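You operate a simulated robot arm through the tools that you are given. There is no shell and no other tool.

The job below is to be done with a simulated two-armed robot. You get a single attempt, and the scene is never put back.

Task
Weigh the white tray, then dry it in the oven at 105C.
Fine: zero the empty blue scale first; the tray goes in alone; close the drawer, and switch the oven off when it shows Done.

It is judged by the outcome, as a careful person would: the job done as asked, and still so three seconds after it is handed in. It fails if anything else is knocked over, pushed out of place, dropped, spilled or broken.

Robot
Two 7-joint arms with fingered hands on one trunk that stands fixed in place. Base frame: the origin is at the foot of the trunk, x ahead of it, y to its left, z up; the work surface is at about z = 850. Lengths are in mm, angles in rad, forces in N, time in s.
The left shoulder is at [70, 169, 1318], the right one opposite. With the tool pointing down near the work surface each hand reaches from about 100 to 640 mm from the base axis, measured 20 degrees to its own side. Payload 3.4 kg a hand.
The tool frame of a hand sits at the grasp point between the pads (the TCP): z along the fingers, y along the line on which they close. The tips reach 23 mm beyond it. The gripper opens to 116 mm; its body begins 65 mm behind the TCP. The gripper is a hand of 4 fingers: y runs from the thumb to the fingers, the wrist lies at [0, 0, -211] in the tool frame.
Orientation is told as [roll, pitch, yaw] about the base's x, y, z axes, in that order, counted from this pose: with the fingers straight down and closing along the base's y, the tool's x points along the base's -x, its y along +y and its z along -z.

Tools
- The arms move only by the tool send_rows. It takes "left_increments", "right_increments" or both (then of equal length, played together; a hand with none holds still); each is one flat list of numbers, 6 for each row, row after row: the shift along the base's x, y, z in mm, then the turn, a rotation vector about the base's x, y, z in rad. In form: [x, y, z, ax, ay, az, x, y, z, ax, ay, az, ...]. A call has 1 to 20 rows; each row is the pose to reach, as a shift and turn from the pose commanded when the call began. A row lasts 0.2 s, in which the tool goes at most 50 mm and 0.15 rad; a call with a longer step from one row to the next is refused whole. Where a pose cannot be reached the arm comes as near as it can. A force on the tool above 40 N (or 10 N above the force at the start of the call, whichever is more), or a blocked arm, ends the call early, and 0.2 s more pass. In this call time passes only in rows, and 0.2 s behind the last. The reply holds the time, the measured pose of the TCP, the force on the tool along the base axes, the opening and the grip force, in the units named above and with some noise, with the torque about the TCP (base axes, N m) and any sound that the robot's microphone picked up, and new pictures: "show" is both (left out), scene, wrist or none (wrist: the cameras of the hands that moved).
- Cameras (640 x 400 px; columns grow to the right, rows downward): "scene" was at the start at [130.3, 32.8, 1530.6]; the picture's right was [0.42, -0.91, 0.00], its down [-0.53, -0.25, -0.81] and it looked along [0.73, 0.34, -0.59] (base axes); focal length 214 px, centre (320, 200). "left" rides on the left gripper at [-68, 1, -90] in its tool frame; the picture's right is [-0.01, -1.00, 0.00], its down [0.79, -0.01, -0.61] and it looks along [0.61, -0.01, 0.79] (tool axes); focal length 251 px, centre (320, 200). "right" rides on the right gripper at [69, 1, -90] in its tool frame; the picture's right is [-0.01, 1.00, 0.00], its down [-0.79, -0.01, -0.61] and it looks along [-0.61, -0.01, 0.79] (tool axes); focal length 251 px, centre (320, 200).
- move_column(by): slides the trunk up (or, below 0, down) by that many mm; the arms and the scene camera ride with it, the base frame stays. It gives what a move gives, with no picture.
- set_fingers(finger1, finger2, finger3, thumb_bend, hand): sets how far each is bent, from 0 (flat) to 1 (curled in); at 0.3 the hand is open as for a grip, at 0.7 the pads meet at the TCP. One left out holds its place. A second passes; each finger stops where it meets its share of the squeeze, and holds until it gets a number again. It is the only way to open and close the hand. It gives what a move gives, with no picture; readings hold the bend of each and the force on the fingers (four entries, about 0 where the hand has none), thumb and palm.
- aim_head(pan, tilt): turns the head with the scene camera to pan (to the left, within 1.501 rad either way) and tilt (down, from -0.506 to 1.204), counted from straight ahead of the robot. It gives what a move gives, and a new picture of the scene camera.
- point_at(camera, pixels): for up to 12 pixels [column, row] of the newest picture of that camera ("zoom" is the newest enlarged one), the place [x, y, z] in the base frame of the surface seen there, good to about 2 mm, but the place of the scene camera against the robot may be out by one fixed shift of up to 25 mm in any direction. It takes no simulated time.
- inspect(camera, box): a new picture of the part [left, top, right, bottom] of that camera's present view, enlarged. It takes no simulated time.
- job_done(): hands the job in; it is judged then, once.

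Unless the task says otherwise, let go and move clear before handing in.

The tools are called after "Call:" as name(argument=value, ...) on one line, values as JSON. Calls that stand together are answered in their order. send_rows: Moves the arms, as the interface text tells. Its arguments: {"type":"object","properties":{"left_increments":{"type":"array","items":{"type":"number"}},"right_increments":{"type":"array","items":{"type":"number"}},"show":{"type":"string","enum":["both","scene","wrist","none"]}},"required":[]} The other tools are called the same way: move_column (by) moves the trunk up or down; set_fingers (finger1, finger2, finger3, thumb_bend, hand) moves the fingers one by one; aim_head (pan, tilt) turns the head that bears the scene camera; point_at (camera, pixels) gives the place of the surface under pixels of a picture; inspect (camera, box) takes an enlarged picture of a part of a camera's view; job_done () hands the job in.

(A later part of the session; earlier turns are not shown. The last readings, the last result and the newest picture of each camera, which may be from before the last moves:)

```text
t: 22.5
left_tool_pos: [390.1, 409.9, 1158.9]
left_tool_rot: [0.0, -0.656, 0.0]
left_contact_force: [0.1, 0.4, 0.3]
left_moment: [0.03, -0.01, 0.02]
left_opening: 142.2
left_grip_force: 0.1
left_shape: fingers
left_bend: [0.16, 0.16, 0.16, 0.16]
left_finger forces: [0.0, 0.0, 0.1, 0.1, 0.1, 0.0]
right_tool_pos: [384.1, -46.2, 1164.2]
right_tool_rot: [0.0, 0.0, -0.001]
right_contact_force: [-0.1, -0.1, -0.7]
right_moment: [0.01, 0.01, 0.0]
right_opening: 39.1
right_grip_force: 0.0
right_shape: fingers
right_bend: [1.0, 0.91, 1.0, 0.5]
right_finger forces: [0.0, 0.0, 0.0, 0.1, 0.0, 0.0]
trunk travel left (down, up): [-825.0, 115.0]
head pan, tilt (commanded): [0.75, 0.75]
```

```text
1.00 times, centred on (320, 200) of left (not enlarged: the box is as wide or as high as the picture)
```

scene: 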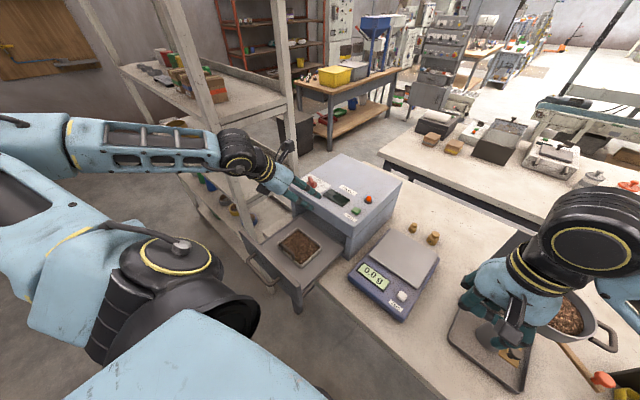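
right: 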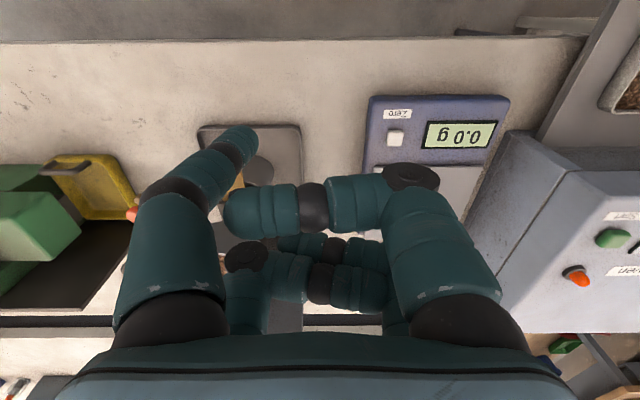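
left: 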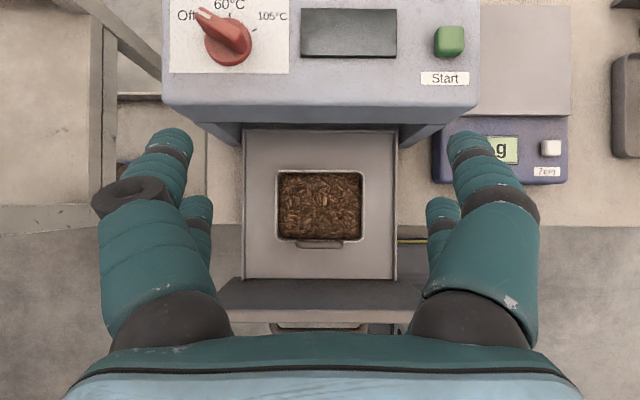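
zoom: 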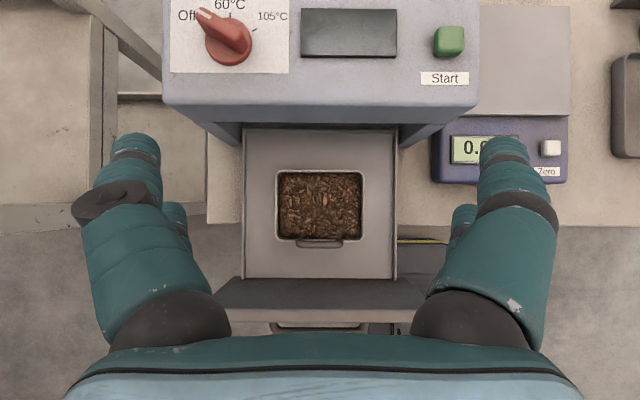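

The hand now opens to 142 mm at bend 0.16. I'll measure the digits and the oven and scale edges for clearance.

Call:
point_at(camera="left", pixels=[[135, 140], [155, 150], [160, 180], [160, 205], [80, 205], [120, 220], [505, 145], [485, 150], [480, 180], [185, 215], [458, 215], [130, 300]])

Call:
point_at(camera="left", pixels=[[476, 100], [478, 60], [300, 330], [470, 108], [250, 140], [390, 140], [247, 270], [392, 270], [230, 288], [420, 290], [482, 20], [565, 20]])

Call:
inspect(camera="scene", box=[230, 140, 350, 320])

```text
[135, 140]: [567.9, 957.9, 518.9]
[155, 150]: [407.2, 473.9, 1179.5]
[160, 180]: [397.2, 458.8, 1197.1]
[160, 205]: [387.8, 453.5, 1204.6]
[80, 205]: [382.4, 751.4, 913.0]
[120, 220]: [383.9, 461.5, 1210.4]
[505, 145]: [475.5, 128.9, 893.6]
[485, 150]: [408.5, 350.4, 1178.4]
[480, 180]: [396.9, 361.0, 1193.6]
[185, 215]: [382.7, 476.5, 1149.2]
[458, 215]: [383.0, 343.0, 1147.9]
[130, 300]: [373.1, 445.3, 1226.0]
```

```text
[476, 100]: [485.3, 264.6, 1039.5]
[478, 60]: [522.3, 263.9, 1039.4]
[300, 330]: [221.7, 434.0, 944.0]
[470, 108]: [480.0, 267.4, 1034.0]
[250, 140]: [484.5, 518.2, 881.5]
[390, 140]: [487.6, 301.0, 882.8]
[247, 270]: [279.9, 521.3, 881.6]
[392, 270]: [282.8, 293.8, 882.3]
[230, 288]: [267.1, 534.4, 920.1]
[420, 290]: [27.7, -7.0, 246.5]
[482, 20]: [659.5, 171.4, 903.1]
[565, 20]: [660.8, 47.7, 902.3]
```

```text
2.22 times, centred on (290, 230) of scene
```

zoom: 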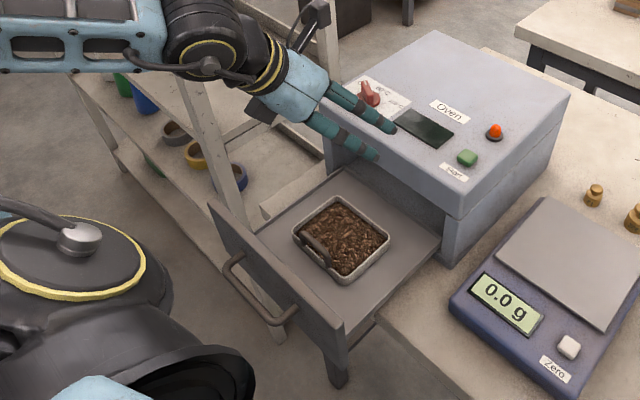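

Oven front edge is near x 480 and its right side at y 264, and the scale is clear of it. I'll re-take the left view so I can measure the digits as they are now.

Call:
inspect(camera="left", box=[0, 0, 640, 400])

Call:
point_at(camera="zoom", pixels=[[135, 140], [140, 150], [150, 170], [155, 190], [80, 205], [120, 220], [505, 145], [500, 150], [490, 180], [178, 210], [464, 212], [130, 300]])

```text
1.00 times, centred on (320, 200) of left (not enlarged: the box is as wide or as high as the picture)
```

zoom: 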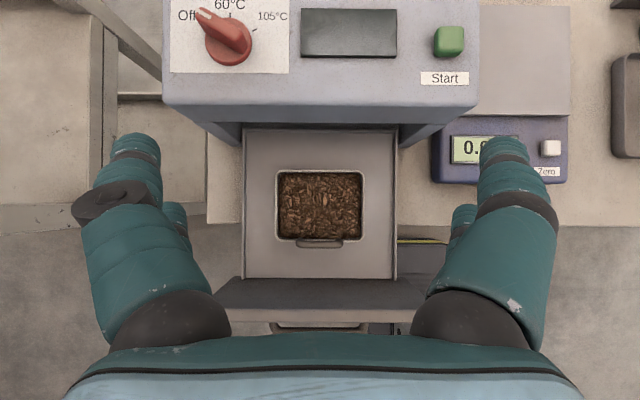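

```text
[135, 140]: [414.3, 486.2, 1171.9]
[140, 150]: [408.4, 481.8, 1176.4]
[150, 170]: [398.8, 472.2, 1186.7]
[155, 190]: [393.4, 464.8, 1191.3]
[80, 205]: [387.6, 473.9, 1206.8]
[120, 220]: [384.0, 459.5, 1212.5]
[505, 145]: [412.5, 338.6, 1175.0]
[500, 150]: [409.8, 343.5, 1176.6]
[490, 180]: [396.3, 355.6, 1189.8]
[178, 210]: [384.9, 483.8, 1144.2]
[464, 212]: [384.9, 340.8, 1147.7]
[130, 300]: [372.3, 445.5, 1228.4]
```

At bend 0.16 the digit tips sit at ±76 mm and splay outward somewhat. Before choosing the grip, I'll look at the tray handle in more detail.

Call:
inspect(camera="scene", box=[270, 210, 350, 280])

Call:
inspect(camera="left", box=[265, 160, 375, 260])

```text
5.71 times, centred on (310, 245) of scene
```

zoom: 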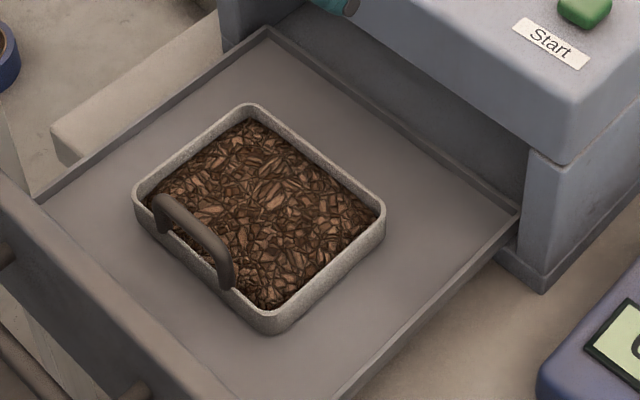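

```text
4.00 times, centred on (320, 210) of left
```

zoom: 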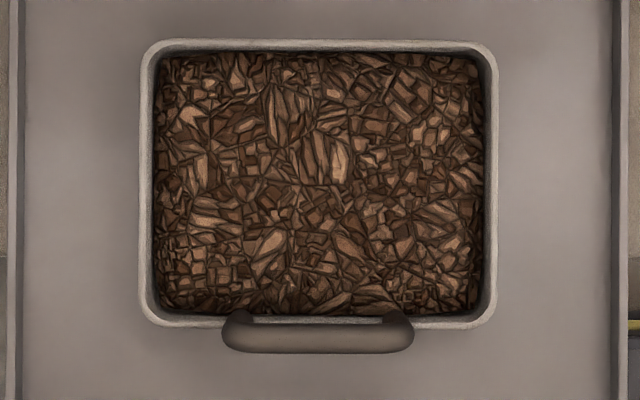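

The handle is a rounded upright arch on the near rim, and the tray walls look vertical to slightly tapered. I plan to close along x on the handle with outer digits along the handle and near wall, so the tray can't pitch. First I'll check the shelf post clearance, then bring the left hand upright and turn it.

Call:
point_at(camera="scene", pixels=[[205, 60], [222, 110], [240, 200], [290, 90], [200, 145], [240, 145], [150, 145]])

Call:
send_rows(left_increments=[-8, 0, 0, 0, 0.11, 0, -16, 0, 0, 0, 0.22, 0, -26, 0, -5, 0, 0.33, 0, -36, 0, -10, 0, 0.44, 0, -46, 0, -15, 0, 0.55, 0, -57, 0, -20, 0, 0.657, 0], show="scene")

```text
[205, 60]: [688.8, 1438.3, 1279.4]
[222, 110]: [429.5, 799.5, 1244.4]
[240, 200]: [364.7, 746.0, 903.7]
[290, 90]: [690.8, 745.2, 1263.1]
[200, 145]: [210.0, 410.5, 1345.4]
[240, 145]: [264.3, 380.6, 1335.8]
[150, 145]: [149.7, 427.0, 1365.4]
```

```text
t: 23.9
left_tool_pos: [334.2, 412.9, 1139.8]
left_tool_rot: [-0.001, 0.002, -0.001]
left_contact_force: [0.2, 0.5, -0.3]
left_moment: [0.0, 0.01, -0.01]
left_opening: 142.0
left_grip_force: 0.0
left_shape: fingers
left_bend: [0.16, 0.16, 0.16, 0.16]
left_finger forces: [0.1, 0.0, 0.0, 0.0, 0.1, 0.0]
right_tool_pos: [385.3, -45.8, 1162.7]
right_tool_rot: [-0.001, 0.0, -0.001]
right_contact_force: [0.2, -0.6, -0.4]
right_moment: [0.0, 0.01, 0.05]
right_opening: 39.1
right_grip_force: 0.0
right_shape: fingers
right_bend: [1.0, 0.91, 1.0, 0.5]
right_finger forces: [0.1, 0.0, 0.0, 0.0, 0.0, 0.1]
trunk travel left (down, up): [-825.0, 115.0]
head pan, tilt (commanded): [0.75, 0.75]
```

scene: 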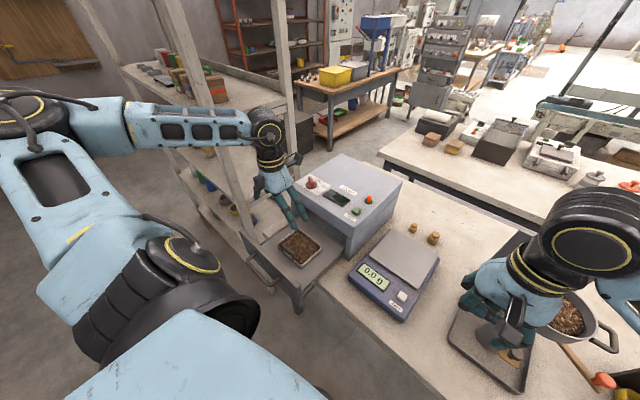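

The shelf posts are at y about 745–800, well away from the hand. Now I'll yaw the left hand by −90° above the tray.

Call:
send_rows(left_increments=[0, 0, 0, 0, 0, -0.143, 0, 0, 0, 0, 0, -0.286, 0, 0, 0, 0, 0, -0.429, 0, 0, 0, 0, 0, -0.572, 0, 0, 0, 0, 0, -0.715, 0, 0, 0, 0, 0, -0.858, 0, 0, 0, 0, 0, -1.0, 0, 0, 0, 0, 0, -1.143, 0, 0, 0, 0, 0, -1.286, 0, 0, 0, 0, 0, -1.429, 0, 0, 0, 0, 0, -1.571], show="both")

```text
t: 26.3
left_tool_pos: [333.7, 412.7, 1139.5]
left_tool_rot: [-0.001, -0.001, -1.574]
left_contact_force: [0.2, -1.1, -0.2]
left_moment: [-0.04, 0.03, 0.02]
left_opening: 142.6
left_grip_force: 0.1
left_shape: fingers
left_bend: [0.16, 0.16, 0.16, 0.16]
left_finger forces: [0.0, 0.1, 0.0, 0.0, 0.0, 0.1]
right_tool_pos: [385.7, -46.9, 1164.1]
right_tool_rot: [-0.001, 0.002, 0.001]
right_contact_force: [-0.5, -0.7, -0.1]
right_moment: [0.0, -0.02, 0.01]
right_opening: 39.1
right_grip_force: 0.0
right_shape: fingers
right_bend: [1.0, 0.91, 1.0, 0.5]
right_finger forces: [0.0, 0.0, 0.0, 0.1, 0.1, 0.0]
trunk travel left (down, up): [-825.0, 115.0]
head pan, tilt (commanded): [0.75, 0.75]
```

scene: 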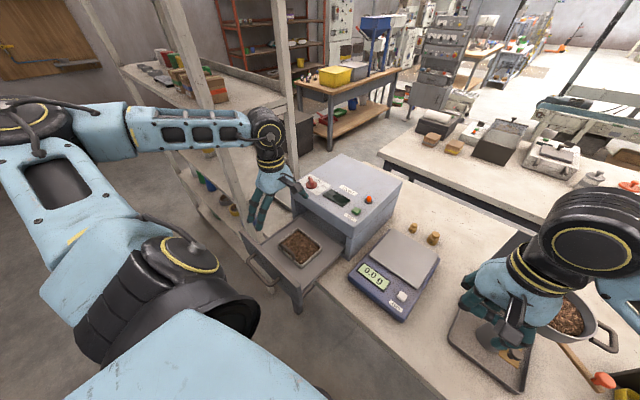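
left: 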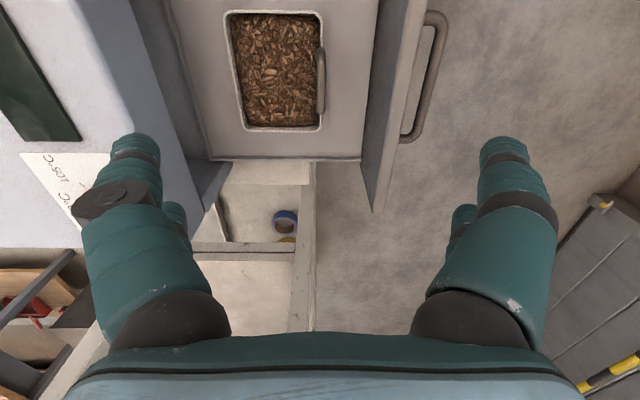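

Yaw −90° is reached; in the wrist picture the robot side is on the right and the tray handle is at (321,80). I'll now shape the hand to find which fingers are on the inner side.

Call:
set_fingers(hand="left", finger1=0.85, finger2=0.85, finger3=0.5, thumb_bend=0.5)

Call:
inspect(camera="left", box=[0, 0, 640, 400])

```text
t: 27.3
left_tool_pos: [332.8, 412.4, 1139.6]
left_tool_rot: [-0.001, 0.0, -1.568]
left_contact_force: [0.5, 0.0, -0.3]
left_moment: [0.04, 0.0, 0.01]
left_opening: 19.9
left_grip_force: 0.1
left_shape: fingers
left_bend: [0.85, 0.85, 0.5, 0.5]
left_finger forces: [0.1, 0.1, 0.0, 0.0, 0.1, 0.0]
right_tool_pos: [384.9, -46.4, 1164.3]
right_tool_rot: [0.0, 0.0, 0.0]
right_contact_force: [-0.7, 0.1, 0.3]
right_moment: [-0.01, 0.0, 0.01]
right_opening: 39.1
right_grip_force: 0.0
right_shape: fingers
right_bend: [1.0, 0.91, 1.0, 0.5]
right_finger forces: [0.0, 0.1, 0.0, 0.1, 0.1, 0.0]
trunk travel left (down, up): [-825.0, 115.0]
head pan, tilt (commanded): [0.75, 0.75]
```

```text
1.00 times, centred on (320, 200) of left (not enlarged: the box is as wide or as high as the picture)
```

zoom: 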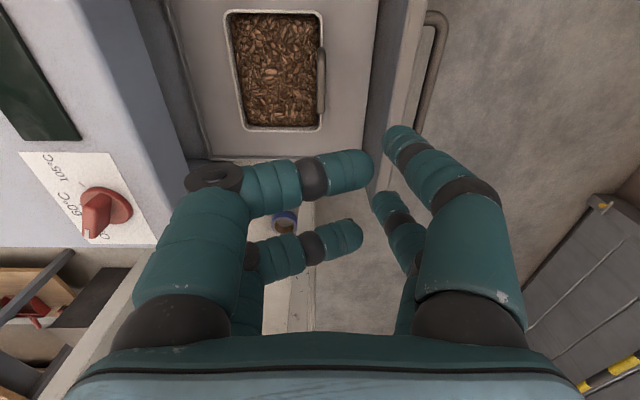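

Finger1 and finger2 are on the inner side (left in the picture), and finger3 and the thumb on the outer side. I'll measure their tips.

Call:
point_at(camera="zoom", pixels=[[368, 170], [340, 170], [275, 185], [357, 235], [330, 240], [398, 135], [412, 155], [440, 180], [470, 195], [380, 200], [395, 225], [395, 150]])

```text
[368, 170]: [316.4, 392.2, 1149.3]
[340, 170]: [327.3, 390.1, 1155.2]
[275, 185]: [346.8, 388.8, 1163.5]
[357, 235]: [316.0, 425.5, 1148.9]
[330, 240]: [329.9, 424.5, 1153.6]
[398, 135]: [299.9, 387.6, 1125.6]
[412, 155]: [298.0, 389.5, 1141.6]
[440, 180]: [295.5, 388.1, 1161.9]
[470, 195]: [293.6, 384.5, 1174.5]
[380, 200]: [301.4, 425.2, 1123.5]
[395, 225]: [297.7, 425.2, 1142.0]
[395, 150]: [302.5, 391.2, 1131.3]
```

At bend 0.85 the inner digits swing up under the bar, so a handle pinch would only rely on friction against pitching. A symmetric grip across the two side walls is safer, so I'll open the left hand wide and turn it back.

Call:
set_fingers(hand="left", finger1=0.12, finger2=0.12, finger3=0.12, thumb_bend=0.12)

Call:
send_rows(left_increments=[0, 0, 0, 0, 0, 0.143, 0, 0, 0, 0, 0, 0.286, 0, 0, 0, 0, 0, 0.429, 0, 0, 0, 0, 0, 0.572, 0, 0, 0, 0, 0, 0.715, 0, 0, 0, 0, 0, 0.858, 0, 0, 0, 0, 0, 1.0, 0, 0, 0, 0, 0, 1.143, 0, 0, 0, 0, 0, 1.286, 0, 0, 0, 0, 0, 1.429, 0, 0, 0, 0, 0, 1.571], right_increments=[0, -30, 0, 0, 0, 0, 0, -60, 0, 0, 0, 0, 0, -90, 0, 0, 0, 0, 0, -120, 0, 0, 0, 0, 0, -150, 0, 0, 0, 0, 0, -180, 0, 0, 0, 0, 0, -200, 10, 0, 0, 0, 0, -200, 20, 0, 0, 0, 0, -200, 30, 0, 0, 0, 0, -200, 40, 0, 0, 0, 0, -200, 50, 0, 0, 0], show="none")

Call:
send_rows(left_increments=[15, 0, -15, 0, -0.13, 0, 30, 0, -40, 0, -0.25, 0, 50, 0, -75, 0, -0.25, 0], show="both")

```text
t: 28.3
left_tool_pos: [332.6, 410.8, 1140.1]
left_tool_rot: [-0.001, 0.0, -1.571]
left_contact_force: [0.1, -0.6, 0.8]
left_moment: [-0.01, -0.01, 0.01]
left_opening: 149.0
left_grip_force: 0.0
left_shape: fingers
left_bend: [0.12, 0.12, 0.12, 0.12]
left_finger forces: [0.0, 0.0, 0.0, 0.0, 0.0, 0.1]
right_tool_pos: [384.8, -46.6, 1164.6]
right_tool_rot: [0.001, 0.0, 0.001]
right_contact_force: [0.4, -0.3, -0.2]
right_moment: [-0.03, 0.01, 0.02]
right_opening: 39.1
right_grip_force: 0.0
right_shape: fingers
right_bend: [1.0, 0.91, 1.0, 0.5]
right_finger forces: [0.0, 0.1, 0.1, 0.1, 0.1, 0.1]
trunk travel left (down, up): [-825.0, 115.0]
head pan, tilt (commanded): [0.75, 0.75]
```

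```text
t: 30.7
left_tool_pos: [333.2, 412.3, 1141.0]
left_tool_rot: [0.001, -0.001, 0.002]
left_contact_force: [0.0, 0.0, -0.3]
left_moment: [0.0, 0.0, 0.02]
left_opening: 149.3
left_grip_force: 0.1
left_shape: fingers
left_bend: [0.12, 0.12, 0.12, 0.12]
left_finger forces: [0.0, 0.0, 0.0, 0.1, 0.0, 0.1]
right_tool_pos: [386.0, -246.2, 1214.5]
right_tool_rot: [-0.001, 0.0, 0.0]
right_contact_force: [-0.2, -0.5, -0.4]
right_moment: [-0.01, 0.02, -0.03]
right_opening: 39.0
right_grip_force: 0.0
right_shape: fingers
right_bend: [1.0, 0.91, 1.0, 0.5]
right_finger forces: [0.0, 0.0, 0.0, 0.0, 0.0, 0.0]
trunk travel left (down, up): [-825.0, 115.0]
head pan, tilt (commanded): [0.75, 0.75]
```

```text
t: 31.5
left_tool_pos: [386.3, 413.0, 1063.9]
left_tool_rot: [-0.001, -0.251, 0.0]
left_contact_force: [0.6, 0.8, -0.4]
left_moment: [0.0, 0.01, 0.03]
left_opening: 149.4
left_grip_force: 0.1
left_shape: fingers
left_bend: [0.12, 0.12, 0.12, 0.12]
left_finger forces: [0.0, 0.1, 0.1, 0.1, 0.0, 0.0]
right_tool_pos: [388.6, -244.1, 1212.8]
right_tool_rot: [-0.001, 0.003, 0.001]
right_contact_force: [1.0, 0.0, 0.1]
right_moment: [0.0, 0.03, -0.01]
right_opening: 39.2
right_grip_force: 0.0
right_shape: fingers
right_bend: [1.0, 0.91, 1.0, 0.5]
right_finger forces: [0.1, 0.0, 0.1, 0.0, 0.1, 0.0]
trunk travel left (down, up): [-825.0, 115.0]
head pan, tilt (commanded): [0.75, 0.75]
```

scene: 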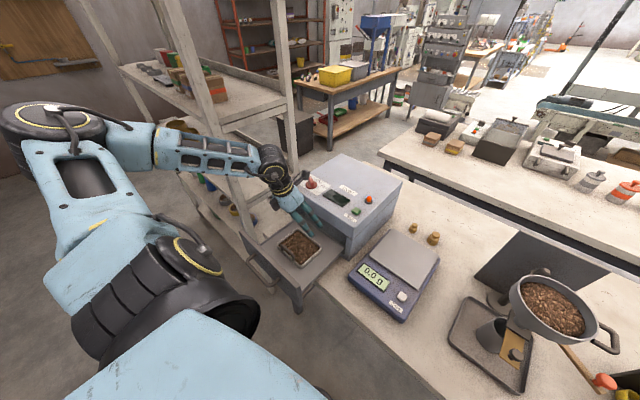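
left: 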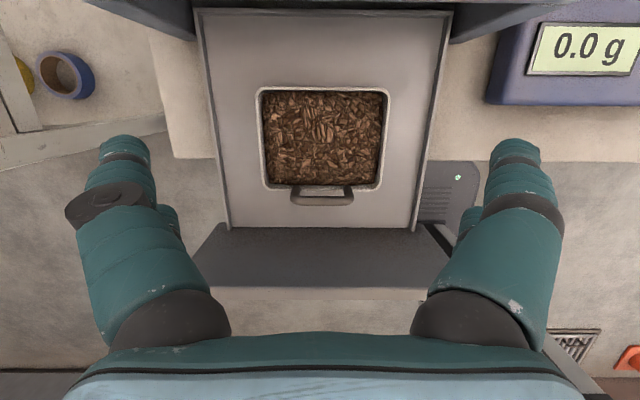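

The tray is now centred below the open left hand, seen at (320,138). I'll measure its rim exactly before descending.

Call:
inspect(camera="left", box=[240, 70, 410, 220])

Call:
point_at(camera="zoom", pixels=[[80, 200], [555, 200], [70, 200], [563, 200], [320, 70], [320, 430], [320, 495], [90, 80], [540, 80], [95, 425], [545, 425], [320, 250]])

```text
2.67 times, centred on (325, 145) of left
```

zoom: 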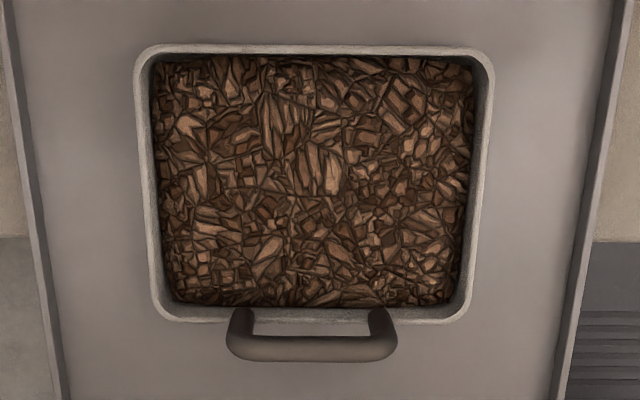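

```text
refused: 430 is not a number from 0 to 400
```

Call:
point_at(camera="zoom", pixels=[[140, 150], [484, 150], [145, 220], [478, 220], [320, 50], [320, 316], [320, 345], [130, 150], [494, 150], [310, 180], [240, 335], [385, 330]])

```text
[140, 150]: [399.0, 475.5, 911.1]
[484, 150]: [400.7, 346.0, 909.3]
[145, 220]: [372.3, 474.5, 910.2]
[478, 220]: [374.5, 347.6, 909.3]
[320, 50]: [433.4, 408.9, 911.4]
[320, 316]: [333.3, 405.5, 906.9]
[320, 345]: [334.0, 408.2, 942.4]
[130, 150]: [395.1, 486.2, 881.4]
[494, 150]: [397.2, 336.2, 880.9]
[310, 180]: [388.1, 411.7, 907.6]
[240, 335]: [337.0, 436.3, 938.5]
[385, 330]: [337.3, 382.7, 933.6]
```

The tray rim is at z 910, y 345–476 and x 333–434, centred at (383.5, 411). I'll lower the open hand over it in steps and look.

Call:
send_rows(left_increments=[0, -0.5, -35, 0, 0, 0, 0, -0.5, -70, 0, 0, 0, 0, -0.5, -100, 0, 0, 0, 0, -0.5, -120, 0, 0, 0], show="both")

Call:
inspect(camera="scene", box=[250, 140, 350, 300])

```text
t: 32.5
left_tool_pos: [384.4, 411.6, 944.4]
left_tool_rot: [0.0, -0.251, -0.001]
left_contact_force: [0.1, 0.4, -0.6]
left_moment: [-0.01, 0.01, 0.01]
left_opening: 149.4
left_grip_force: 0.1
left_shape: fingers
left_bend: [0.12, 0.12, 0.12, 0.12]
left_finger forces: [0.0, 0.0, 0.0, 0.0, 0.1, 0.0]
right_tool_pos: [386.4, -245.8, 1214.3]
right_tool_rot: [0.001, 0.0, 0.0]
right_contact_force: [0.4, 0.7, 0.0]
right_moment: [0.0, 0.02, -0.02]
right_opening: 39.0
right_grip_force: 0.1
right_shape: fingers
right_bend: [1.0, 0.91, 1.0, 0.5]
right_finger forces: [0.0, 0.0, 0.0, 0.0, 0.0, 0.0]
trunk travel left (down, up): [-825.0, 115.0]
head pan, tilt (commanded): [0.75, 0.75]
```

scene: 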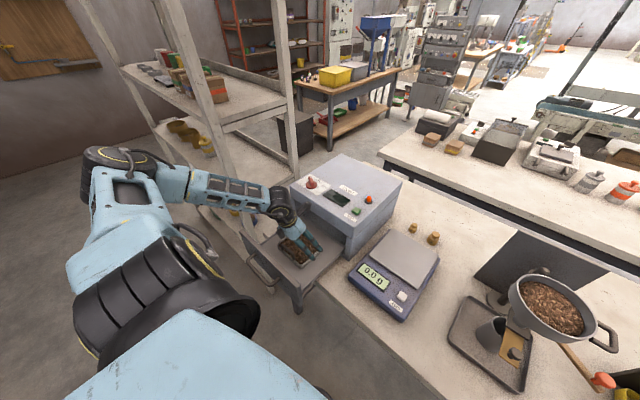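
left: 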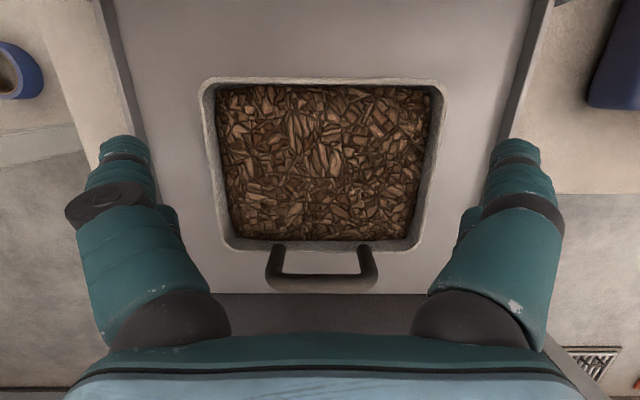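

```text
2.50 times, centred on (300, 220) of scene
```

zoom: 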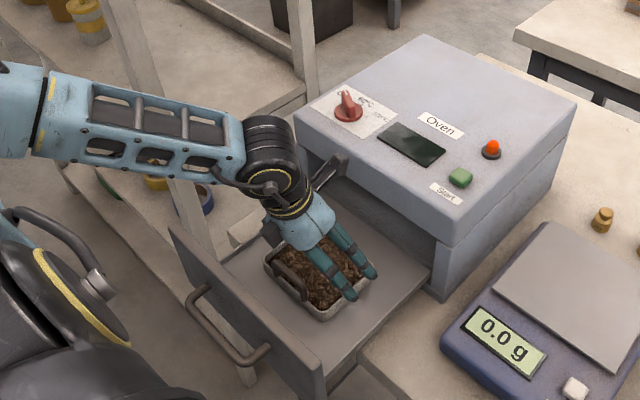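

The open hand is centred over the tray, with its fingers clear on both sides. I'll continue down to z about 909 in small steps.

Call:
send_rows(left_increments=[0, 0, -12, 0, 0, 0, 0, 0, -24, 0, 0, 0, 0, 0, -30, 0, 0, 0, 0, 0, -35, 0, 0, 0], show="both")

Call:
inspect(camera="scene", box=[250, 180, 350, 290])

```text
t: 33.5
left_tool_pos: [383.4, 411.6, 910.4]
left_tool_rot: [0.0, -0.25, 0.0]
left_contact_force: [-1.2, 0.2, 0.6]
left_moment: [-0.04, 0.03, 0.01]
left_opening: 149.0
left_grip_force: 0.2
left_shape: fingers
left_bend: [0.12, 0.12, 0.12, 0.12]
left_finger forces: [0.0, 0.1, 0.5, 0.0, 0.1, 0.0]
right_tool_pos: [384.5, -245.1, 1214.0]
right_tool_rot: [-0.001, -0.001, 0.001]
right_contact_force: [0.7, 0.5, 0.7]
right_moment: [0.01, 0.02, 0.01]
right_opening: 39.3
right_grip_force: 0.0
right_shape: fingers
right_bend: [1.0, 0.91, 1.0, 0.5]
right_finger forces: [0.1, 0.0, 0.0, 0.0, 0.0, 0.0]
trunk travel left (down, up): [-825.0, 115.0]
head pan, tilt (commanded): [0.75, 0.75]
```

scene: 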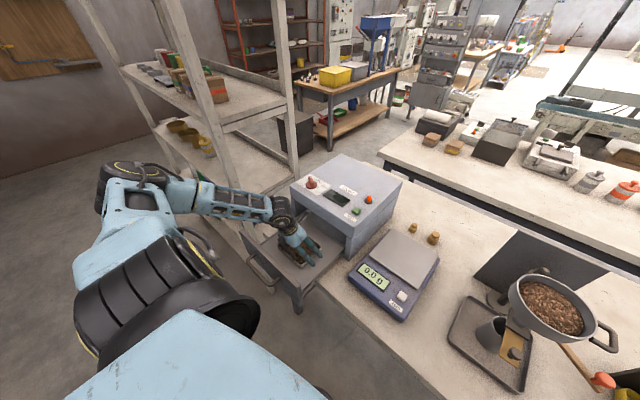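
left: 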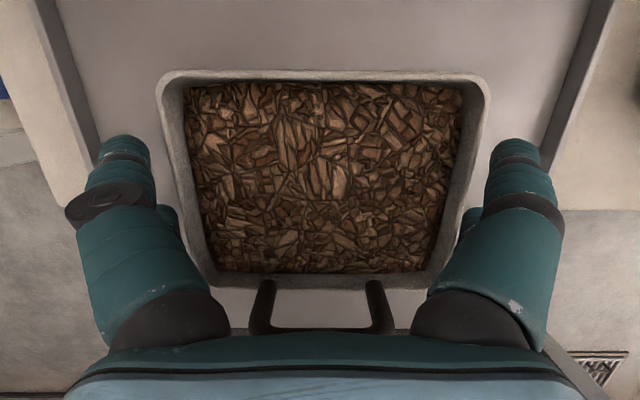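

```text
3.64 times, centred on (300, 235) of scene
```

zoom: 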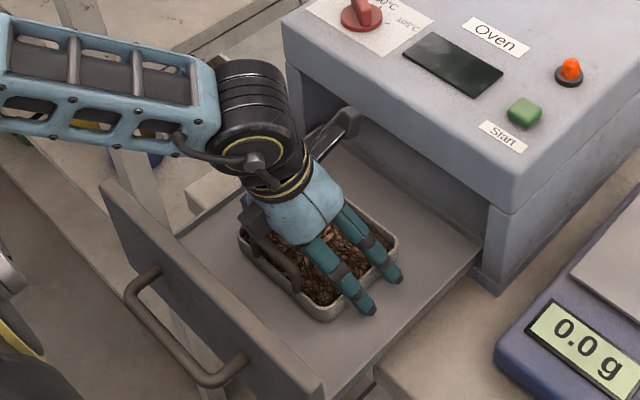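

Everything is clear, but finger3 reads a slight 0.5 N and its tip drops a little on closing. I'll raise the hand 6 mm, then close gently on the tray walls.

Call:
send_rows(left_increments=[0, 0, 6, 0, 0, 0], show="none")

Call:
set_fingers(hand="left", finger1=0.26, finger2=0.26, finger3=0.26, thumb_bend=0.26)

Call:
inspect(camera="left", box=[0, 0, 640, 400])

Call:
inspect(camera="scene", box=[250, 180, 350, 290])

```text
t: 33.9
left_tool_pos: [384.6, 411.2, 916.0]
left_tool_rot: [0.002, -0.25, 0.001]
left_contact_force: [0.5, 0.3, 0.1]
left_moment: [0.02, -0.03, 0.0]
left_opening: 149.3
left_grip_force: 0.2
left_shape: fingers
left_bend: [0.12, 0.12, 0.12, 0.12]
left_finger forces: [0.0, 0.1, 0.0, 0.1, 0.0, 0.0]
right_tool_pos: [385.1, -246.2, 1213.4]
right_tool_rot: [0.0, -0.001, 0.001]
right_contact_force: [-1.1, 0.4, -0.9]
right_moment: [0.01, 0.0, -0.05]
right_opening: 39.0
right_grip_force: 0.0
right_shape: fingers
right_bend: [1.0, 0.91, 1.0, 0.5]
right_finger forces: [0.1, 0.1, 0.0, 0.1, 0.0, 0.1]
trunk travel left (down, up): [-825.0, 115.0]
head pan, tilt (commanded): [0.75, 0.75]
```

```text
t: 34.9
left_tool_pos: [384.2, 411.1, 916.2]
left_tool_rot: [-0.001, -0.251, 0.0]
left_contact_force: [0.4, -1.2, 2.7]
left_moment: [-0.11, 0.0, -0.01]
left_opening: 130.5
left_grip_force: 5.2
left_shape: fingers
left_bend: [0.23, 0.2, 0.2, 0.23]
left_finger forces: [1.1, 3.1, 3.5, 0.1, 2.6, 0.0]
right_tool_pos: [384.6, -245.0, 1213.8]
right_tool_rot: [-0.001, 0.0, 0.0]
right_contact_force: [-0.3, 1.2, 0.4]
right_moment: [-0.01, -0.02, 0.02]
right_opening: 39.0
right_grip_force: 0.2
right_shape: fingers
right_bend: [1.0, 0.91, 1.0, 0.5]
right_finger forces: [0.1, 0.0, 0.1, 0.1, 0.1, 0.1]
trunk travel left (down, up): [-825.0, 115.0]
head pan, tilt (commanded): [0.75, 0.75]
```

```text
1.00 times, centred on (320, 200) of left (not enlarged: the box is as wide or as high as the picture)
```

zoom: 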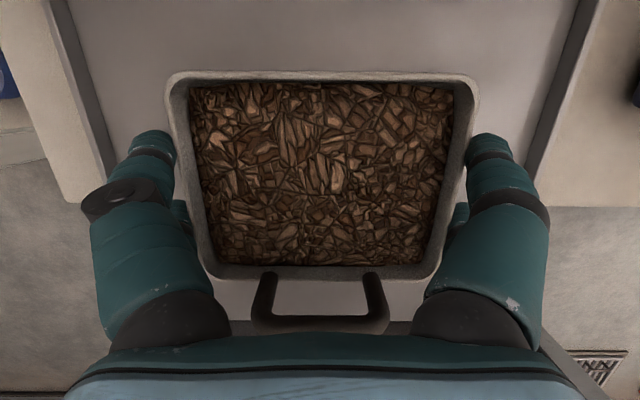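

```text
3.64 times, centred on (300, 235) of scene
```

zoom: 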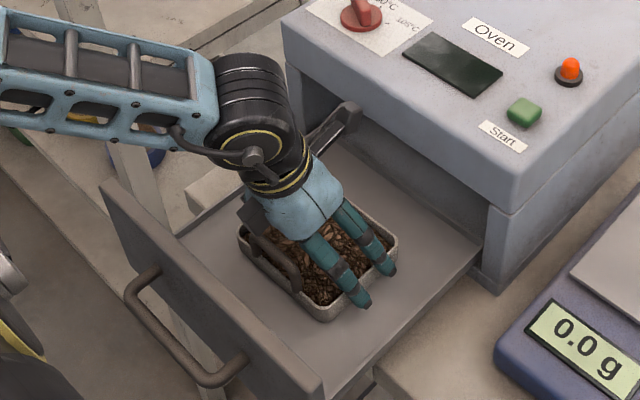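

The digits have met the tray walls with 1–3.5 N each, at an opening of 130.5 mm. I'll squeeze more firmly.

Call:
set_fingers(hand="left", finger1=0.4, finger2=0.4, finger3=0.4, thumb_bend=0.4)

Call:
inspect(camera="left", box=[0, 0, 640, 400])

```text
t: 35.9
left_tool_pos: [384.0, 410.5, 916.0]
left_tool_rot: [-0.001, -0.25, -0.001]
left_contact_force: [0.3, -2.6, 5.8]
left_moment: [-0.55, -0.06, -0.04]
left_opening: 127.2
left_grip_force: 19.3
left_shape: fingers
left_bend: [0.23, 0.21, 0.25, 0.28]
left_finger forces: [7.6, 9.1, 8.1, 0.1, 14.2, 0.0]
right_tool_pos: [385.1, -246.3, 1213.0]
right_tool_rot: [0.001, -0.001, 0.001]
right_contact_force: [-0.2, 0.4, 0.3]
right_moment: [-0.01, 0.01, -0.01]
right_opening: 39.0
right_grip_force: 0.0
right_shape: fingers
right_bend: [1.0, 0.91, 1.0, 0.5]
right_finger forces: [0.1, 0.0, 0.0, 0.1, 0.1, 0.0]
trunk travel left (down, up): [-825.0, 115.0]
head pan, tilt (commanded): [0.75, 0.75]
```

```text
1.00 times, centred on (320, 200) of left (not enlarged: the box is as wide or as high as the picture)
```

zoom: 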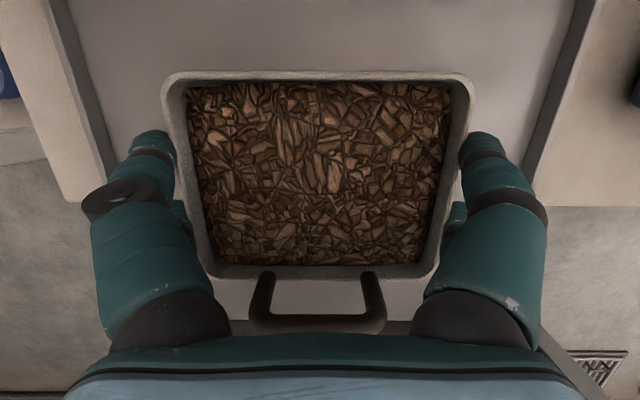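

The grip is now about 19 N with all four digits loaded. I'll do a small test lift of 8 mm and see whether the tray comes up level.

Call:
send_rows(left_increments=[0, 0, 3, 0, 0, 0, 0, 0, 6, 0, 0, 0, 0, 0, 9, 0, 0, 0, 0, 0, 12, 0, 0, 0], show="both")

Call:
inspect(camera="scene", box=[250, 180, 350, 290])

```text
t: 36.9
left_tool_pos: [383.9, 413.0, 926.7]
left_tool_rot: [-0.001, -0.249, 0.0]
left_contact_force: [-0.1, 0.8, -2.1]
left_moment: [-0.04, 0.0, 0.0]
left_opening: 127.2
left_grip_force: 19.0
left_shape: fingers
left_bend: [0.22, 0.2, 0.26, 0.29]
left_finger forces: [8.7, 9.9, 6.4, 0.1, 12.6, 0.1]
right_tool_pos: [387.0, -244.4, 1213.4]
right_tool_rot: [0.0, -0.002, 0.0]
right_contact_force: [0.0, -0.7, -0.8]
right_moment: [-0.01, 0.01, -0.02]
right_opening: 39.2
right_grip_force: 0.1
right_shape: fingers
right_bend: [1.0, 0.91, 1.0, 0.5]
right_finger forces: [0.0, 0.0, 0.0, 0.0, 0.0, 0.0]
trunk travel left (down, up): [-825.0, 115.0]
head pan, tilt (commanded): [0.75, 0.75]
```

scene: 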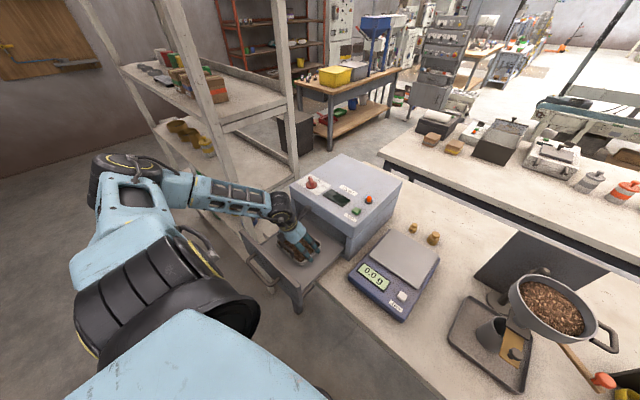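
left: 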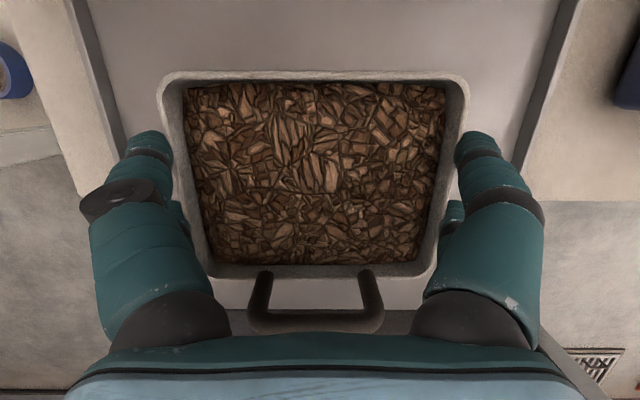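

```text
3.64 times, centred on (300, 235) of scene
```

zoom: 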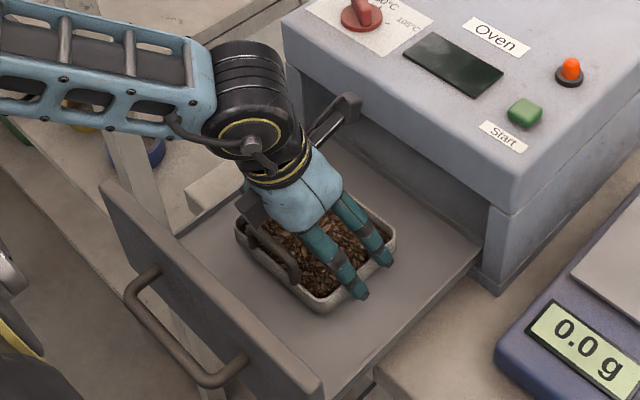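

The tray came up with the hand: it keeps its place in the wrist view while the drawer floor dropped away, and the load is about 2 N. I'll check it's level by measuring the rim.

Call:
point_at(camera="left", pixels=[[165, 85], [461, 85], [320, 76], [320, 271], [210, 265], [430, 262], [188, 180], [447, 150]])

```text
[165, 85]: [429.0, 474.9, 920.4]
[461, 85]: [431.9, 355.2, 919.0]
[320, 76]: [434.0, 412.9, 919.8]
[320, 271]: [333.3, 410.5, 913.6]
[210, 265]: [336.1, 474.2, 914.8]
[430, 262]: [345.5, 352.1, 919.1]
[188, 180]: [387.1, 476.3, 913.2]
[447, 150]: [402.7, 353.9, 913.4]
```

The rim is level within measuring error at about z 919. I'll lift another 60 mm and start carrying the tray toward the scale, gently.

Call:
send_rows(left_increments=[0, 0, 10, 0, 0, 0, 0, 0, 25, 0, 0, 0, 0, 0, 42, 0, 0, 0, 0, 0, 56, 0, 0, 0, 0, -8, 62, 0, 0, 0, 0, -25, 65, 0, 0, 0, 0, -50, 65, 0, 0, 0, 0, -75, 65, 0, 0, 0, 0, -100, 65, 0, 0, 0, 0, -120, 65, 0, 0, 0, 0, -130, 65, 0, 0, 0], show="both")

```text
t: 39.3
left_tool_pos: [384.1, 282.3, 993.2]
left_tool_rot: [0.0, -0.248, 0.0]
left_contact_force: [0.5, -0.1, -3.0]
left_moment: [0.0, -0.01, 0.0]
left_opening: 126.8
left_grip_force: 18.4
left_shape: fingers
left_bend: [0.22, 0.2, 0.26, 0.29]
left_finger forces: [8.4, 9.4, 6.3, 0.0, 12.2, 0.0]
right_tool_pos: [385.9, -245.5, 1213.3]
right_tool_rot: [0.0, -0.001, 0.0]
right_contact_force: [0.6, 0.4, -0.6]
right_moment: [-0.02, -0.01, 0.0]
right_opening: 39.2
right_grip_force: 0.1
right_shape: fingers
right_bend: [1.0, 0.91, 1.0, 0.5]
right_finger forces: [0.1, 0.1, 0.0, 0.0, 0.0, 0.1]
trunk travel left (down, up): [-825.0, 115.0]
head pan, tilt (commanded): [0.75, 0.75]
```

scene: 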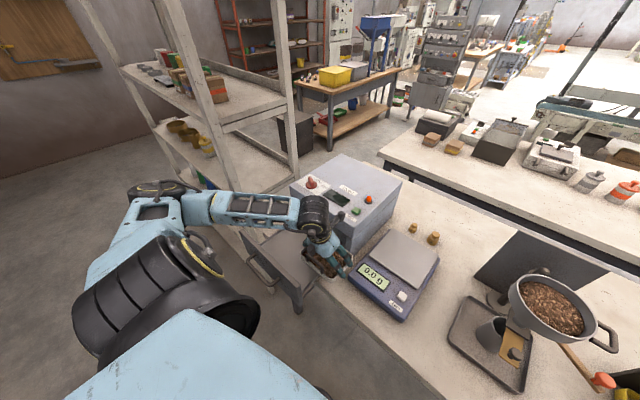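
left: 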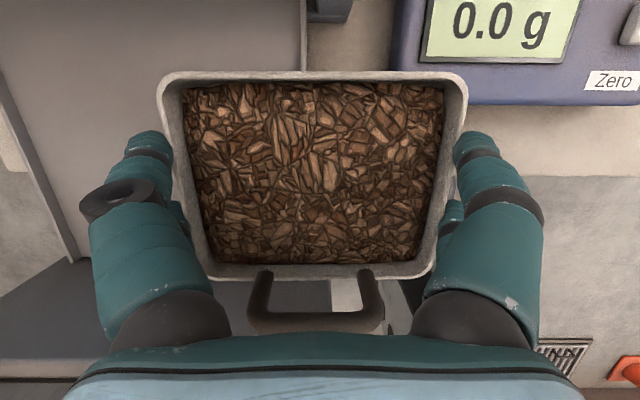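

The grip is steady at 18 N, and the load reads about 3 N. I'll continue to y about 126 in line with the scale, then start forward.

Call:
send_rows(left_increments=[0, -8, 0, 0, 0, 0, 0, -28, 0, 0, 0, 0, 0, -55, 0, 0, 0, 0, 0, -82, 0, 0, 0, 0, 0, -109, 0, 0, 0, 0, 0, -134, 0, 0, 0, 0, 0, -150, 0, 0, 0, 0, 5, -156, 0, 0, 0, 0, 25, -156, 0, 0, 0, 0, 50, -156, 0, 0, 0, 0, 75, -156, 0, 0, 0, 0, 92, -156, 0, 0, 0, 0, 100, -156, 0, 0, 0, 0], show="both")

```text
t: 42.1
left_tool_pos: [483.5, 124.3, 991.7]
left_tool_rot: [0.0, -0.249, 0.001]
left_contact_force: [0.7, -0.2, -2.1]
left_moment: [0.01, -0.01, -0.01]
left_opening: 126.0
left_grip_force: 16.9
left_shape: fingers
left_bend: [0.22, 0.2, 0.27, 0.3]
left_finger forces: [8.3, 9.0, 5.9, 0.0, 11.7, 0.1]
right_tool_pos: [385.8, -246.0, 1214.5]
right_tool_rot: [0.001, 0.001, -0.001]
right_contact_force: [-0.1, -0.1, 0.7]
right_moment: [-0.01, -0.01, 0.02]
right_opening: 39.3
right_grip_force: 0.1
right_shape: fingers
right_bend: [1.0, 0.91, 1.0, 0.5]
right_finger forces: [0.0, 0.1, 0.0, 0.0, 0.1, 0.0]
trunk travel left (down, up): [-825.0, 115.0]
head pan, tilt (commanded): [0.75, 0.75]
```

scene: 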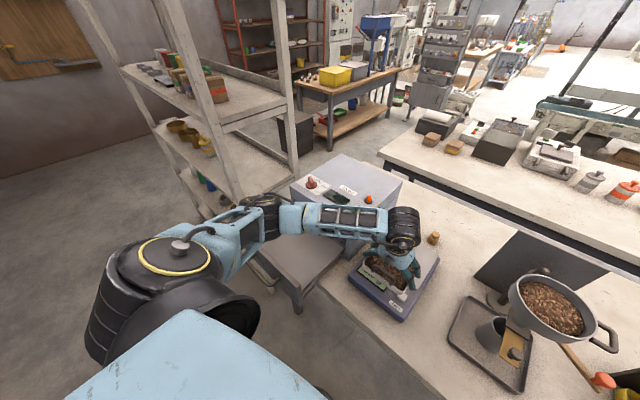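
left: 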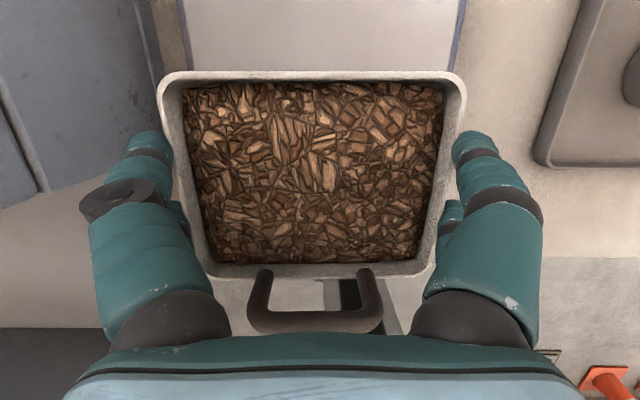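

The tray is now over the front of the scale; the plate's side edges show at about (183,30) and (458,30). I'll measure them and the forearm's clearance over the oven.

Call:
point_at(camera="left", pixels=[[187, 30], [452, 30], [195, 55], [445, 55], [175, 30], [320, 50], [30, 150]])

Call:
point_at(camera="scene", pixels=[[340, 215], [340, 232], [300, 225], [380, 225], [275, 215], [360, 205], [405, 215]])

```text
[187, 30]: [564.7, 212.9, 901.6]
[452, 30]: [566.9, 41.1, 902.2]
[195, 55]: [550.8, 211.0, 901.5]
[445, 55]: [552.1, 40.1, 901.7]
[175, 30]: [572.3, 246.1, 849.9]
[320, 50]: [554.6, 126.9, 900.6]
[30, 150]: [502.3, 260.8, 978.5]
```

```text
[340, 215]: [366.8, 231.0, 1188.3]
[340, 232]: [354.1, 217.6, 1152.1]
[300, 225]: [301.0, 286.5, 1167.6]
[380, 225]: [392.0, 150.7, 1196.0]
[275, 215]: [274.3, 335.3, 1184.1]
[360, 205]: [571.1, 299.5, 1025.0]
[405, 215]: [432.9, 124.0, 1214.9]
```

The plate spans y 40–213 and is centred at y 126.5, and the forearm is well above the oven. I'll move to x about 595 and lower to about 8 mm above the plate.

Call:
send_rows(left_increments=[8, 0, 0, 0, 0, 0, 28, 1, 0, 0, 0, 0, 52, 2, 0, 0, 0, 0, 77, 2, 0, 0, 0, 0, 98, 2, 0, 0, 0, 0, 109, 2, 0, 0, 0, 0, 112, 2, -6, 0, 0, 0, 112, 2, -18, 0, 0, 0, 112, 2, -30, 0, 0, 0, 112, 2, -40, 0, 0, 0, 112, 2, -46, 0, 0, 0], show="both")

Call:
inspect(camera="scene", box=[330, 180, 470, 340])

```text
t: 44.5
left_tool_pos: [595.6, 127.1, 945.5]
left_tool_rot: [0.0, -0.248, 0.001]
left_contact_force: [1.0, -0.2, -1.1]
left_moment: [-0.01, 0.0, -0.02]
left_opening: 126.3
left_grip_force: 17.1
left_shape: fingers
left_bend: [0.22, 0.2, 0.27, 0.3]
left_finger forces: [8.2, 8.8, 5.8, 0.0, 11.8, 0.0]
right_tool_pos: [385.5, -245.2, 1213.6]
right_tool_rot: [-0.001, -0.001, 0.0]
right_contact_force: [-0.1, 0.4, 0.3]
right_moment: [0.0, 0.01, -0.01]
right_opening: 39.3
right_grip_force: 0.0
right_shape: fingers
right_bend: [1.0, 0.91, 1.0, 0.5]
right_finger forces: [0.1, 0.0, 0.0, 0.0, 0.0, 0.0]
trunk travel left (down, up): [-825.0, 115.0]
head pan, tilt (commanded): [0.75, 0.75]
```

scene: 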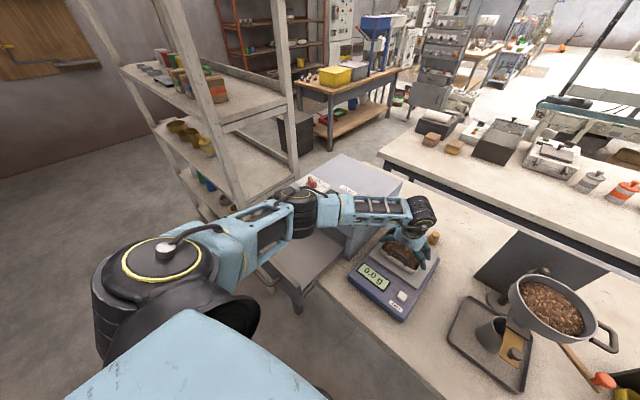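
left: 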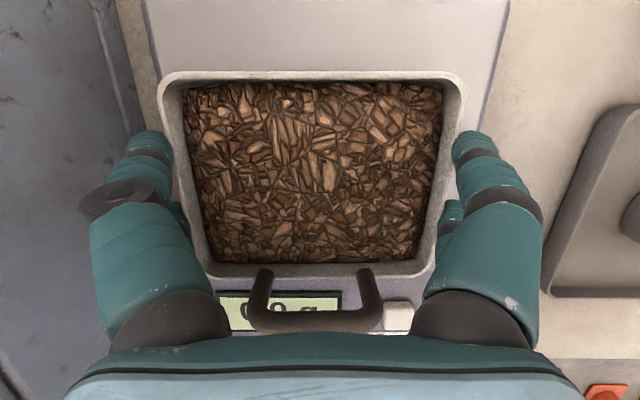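

```text
2.50 times, centred on (400, 260) of scene
```

zoom: 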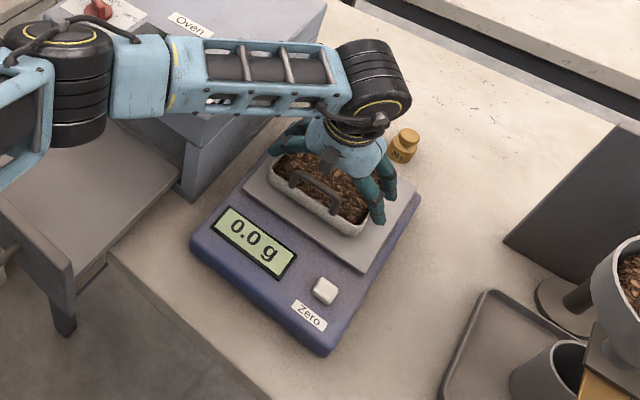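

The tray hangs just above the plate and the scale still reads 0.0 g. I'll lower the last millimetres slowly.

Call:
send_rows(left_increments=[0, 0, -3, 0, 0, 0, 0, 0, -6, 0, 0, 0, 0, 0, -8, 0, 0, 0, 0, 0, -9, 0, 0, 0], show="none")

Call:
inspect(camera="scene", box=[330, 180, 470, 340])

```text
t: 45.5
left_tool_pos: [594.8, 127.3, 938.7]
left_tool_rot: [-0.001, -0.251, -0.001]
left_contact_force: [0.4, 1.6, 3.6]
left_moment: [-0.37, -0.02, 0.03]
left_opening: 126.1
left_grip_force: 18.3
left_shape: fingers
left_bend: [0.22, 0.2, 0.27, 0.3]
left_finger forces: [8.5, 9.2, 6.7, 0.0, 12.3, 0.1]
right_tool_pos: [385.4, -245.2, 1214.0]
right_tool_rot: [0.001, 0.0, 0.0]
right_contact_force: [-0.2, -0.2, 0.6]
right_moment: [0.04, 0.03, 0.0]
right_opening: 38.9
right_grip_force: 0.0
right_shape: fingers
right_bend: [1.0, 0.91, 1.0, 0.5]
right_finger forces: [0.0, 0.0, 0.0, 0.0, 0.0, 0.0]
trunk travel left (down, up): [-825.0, 115.0]
head pan, tilt (commanded): [0.75, 0.75]
```

```text
2.50 times, centred on (400, 260) of scene
```

zoom: 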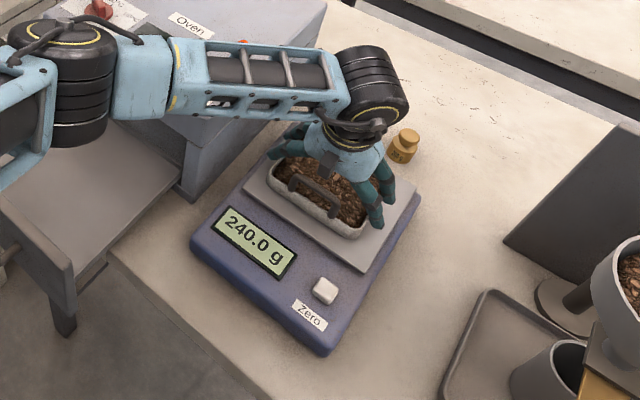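

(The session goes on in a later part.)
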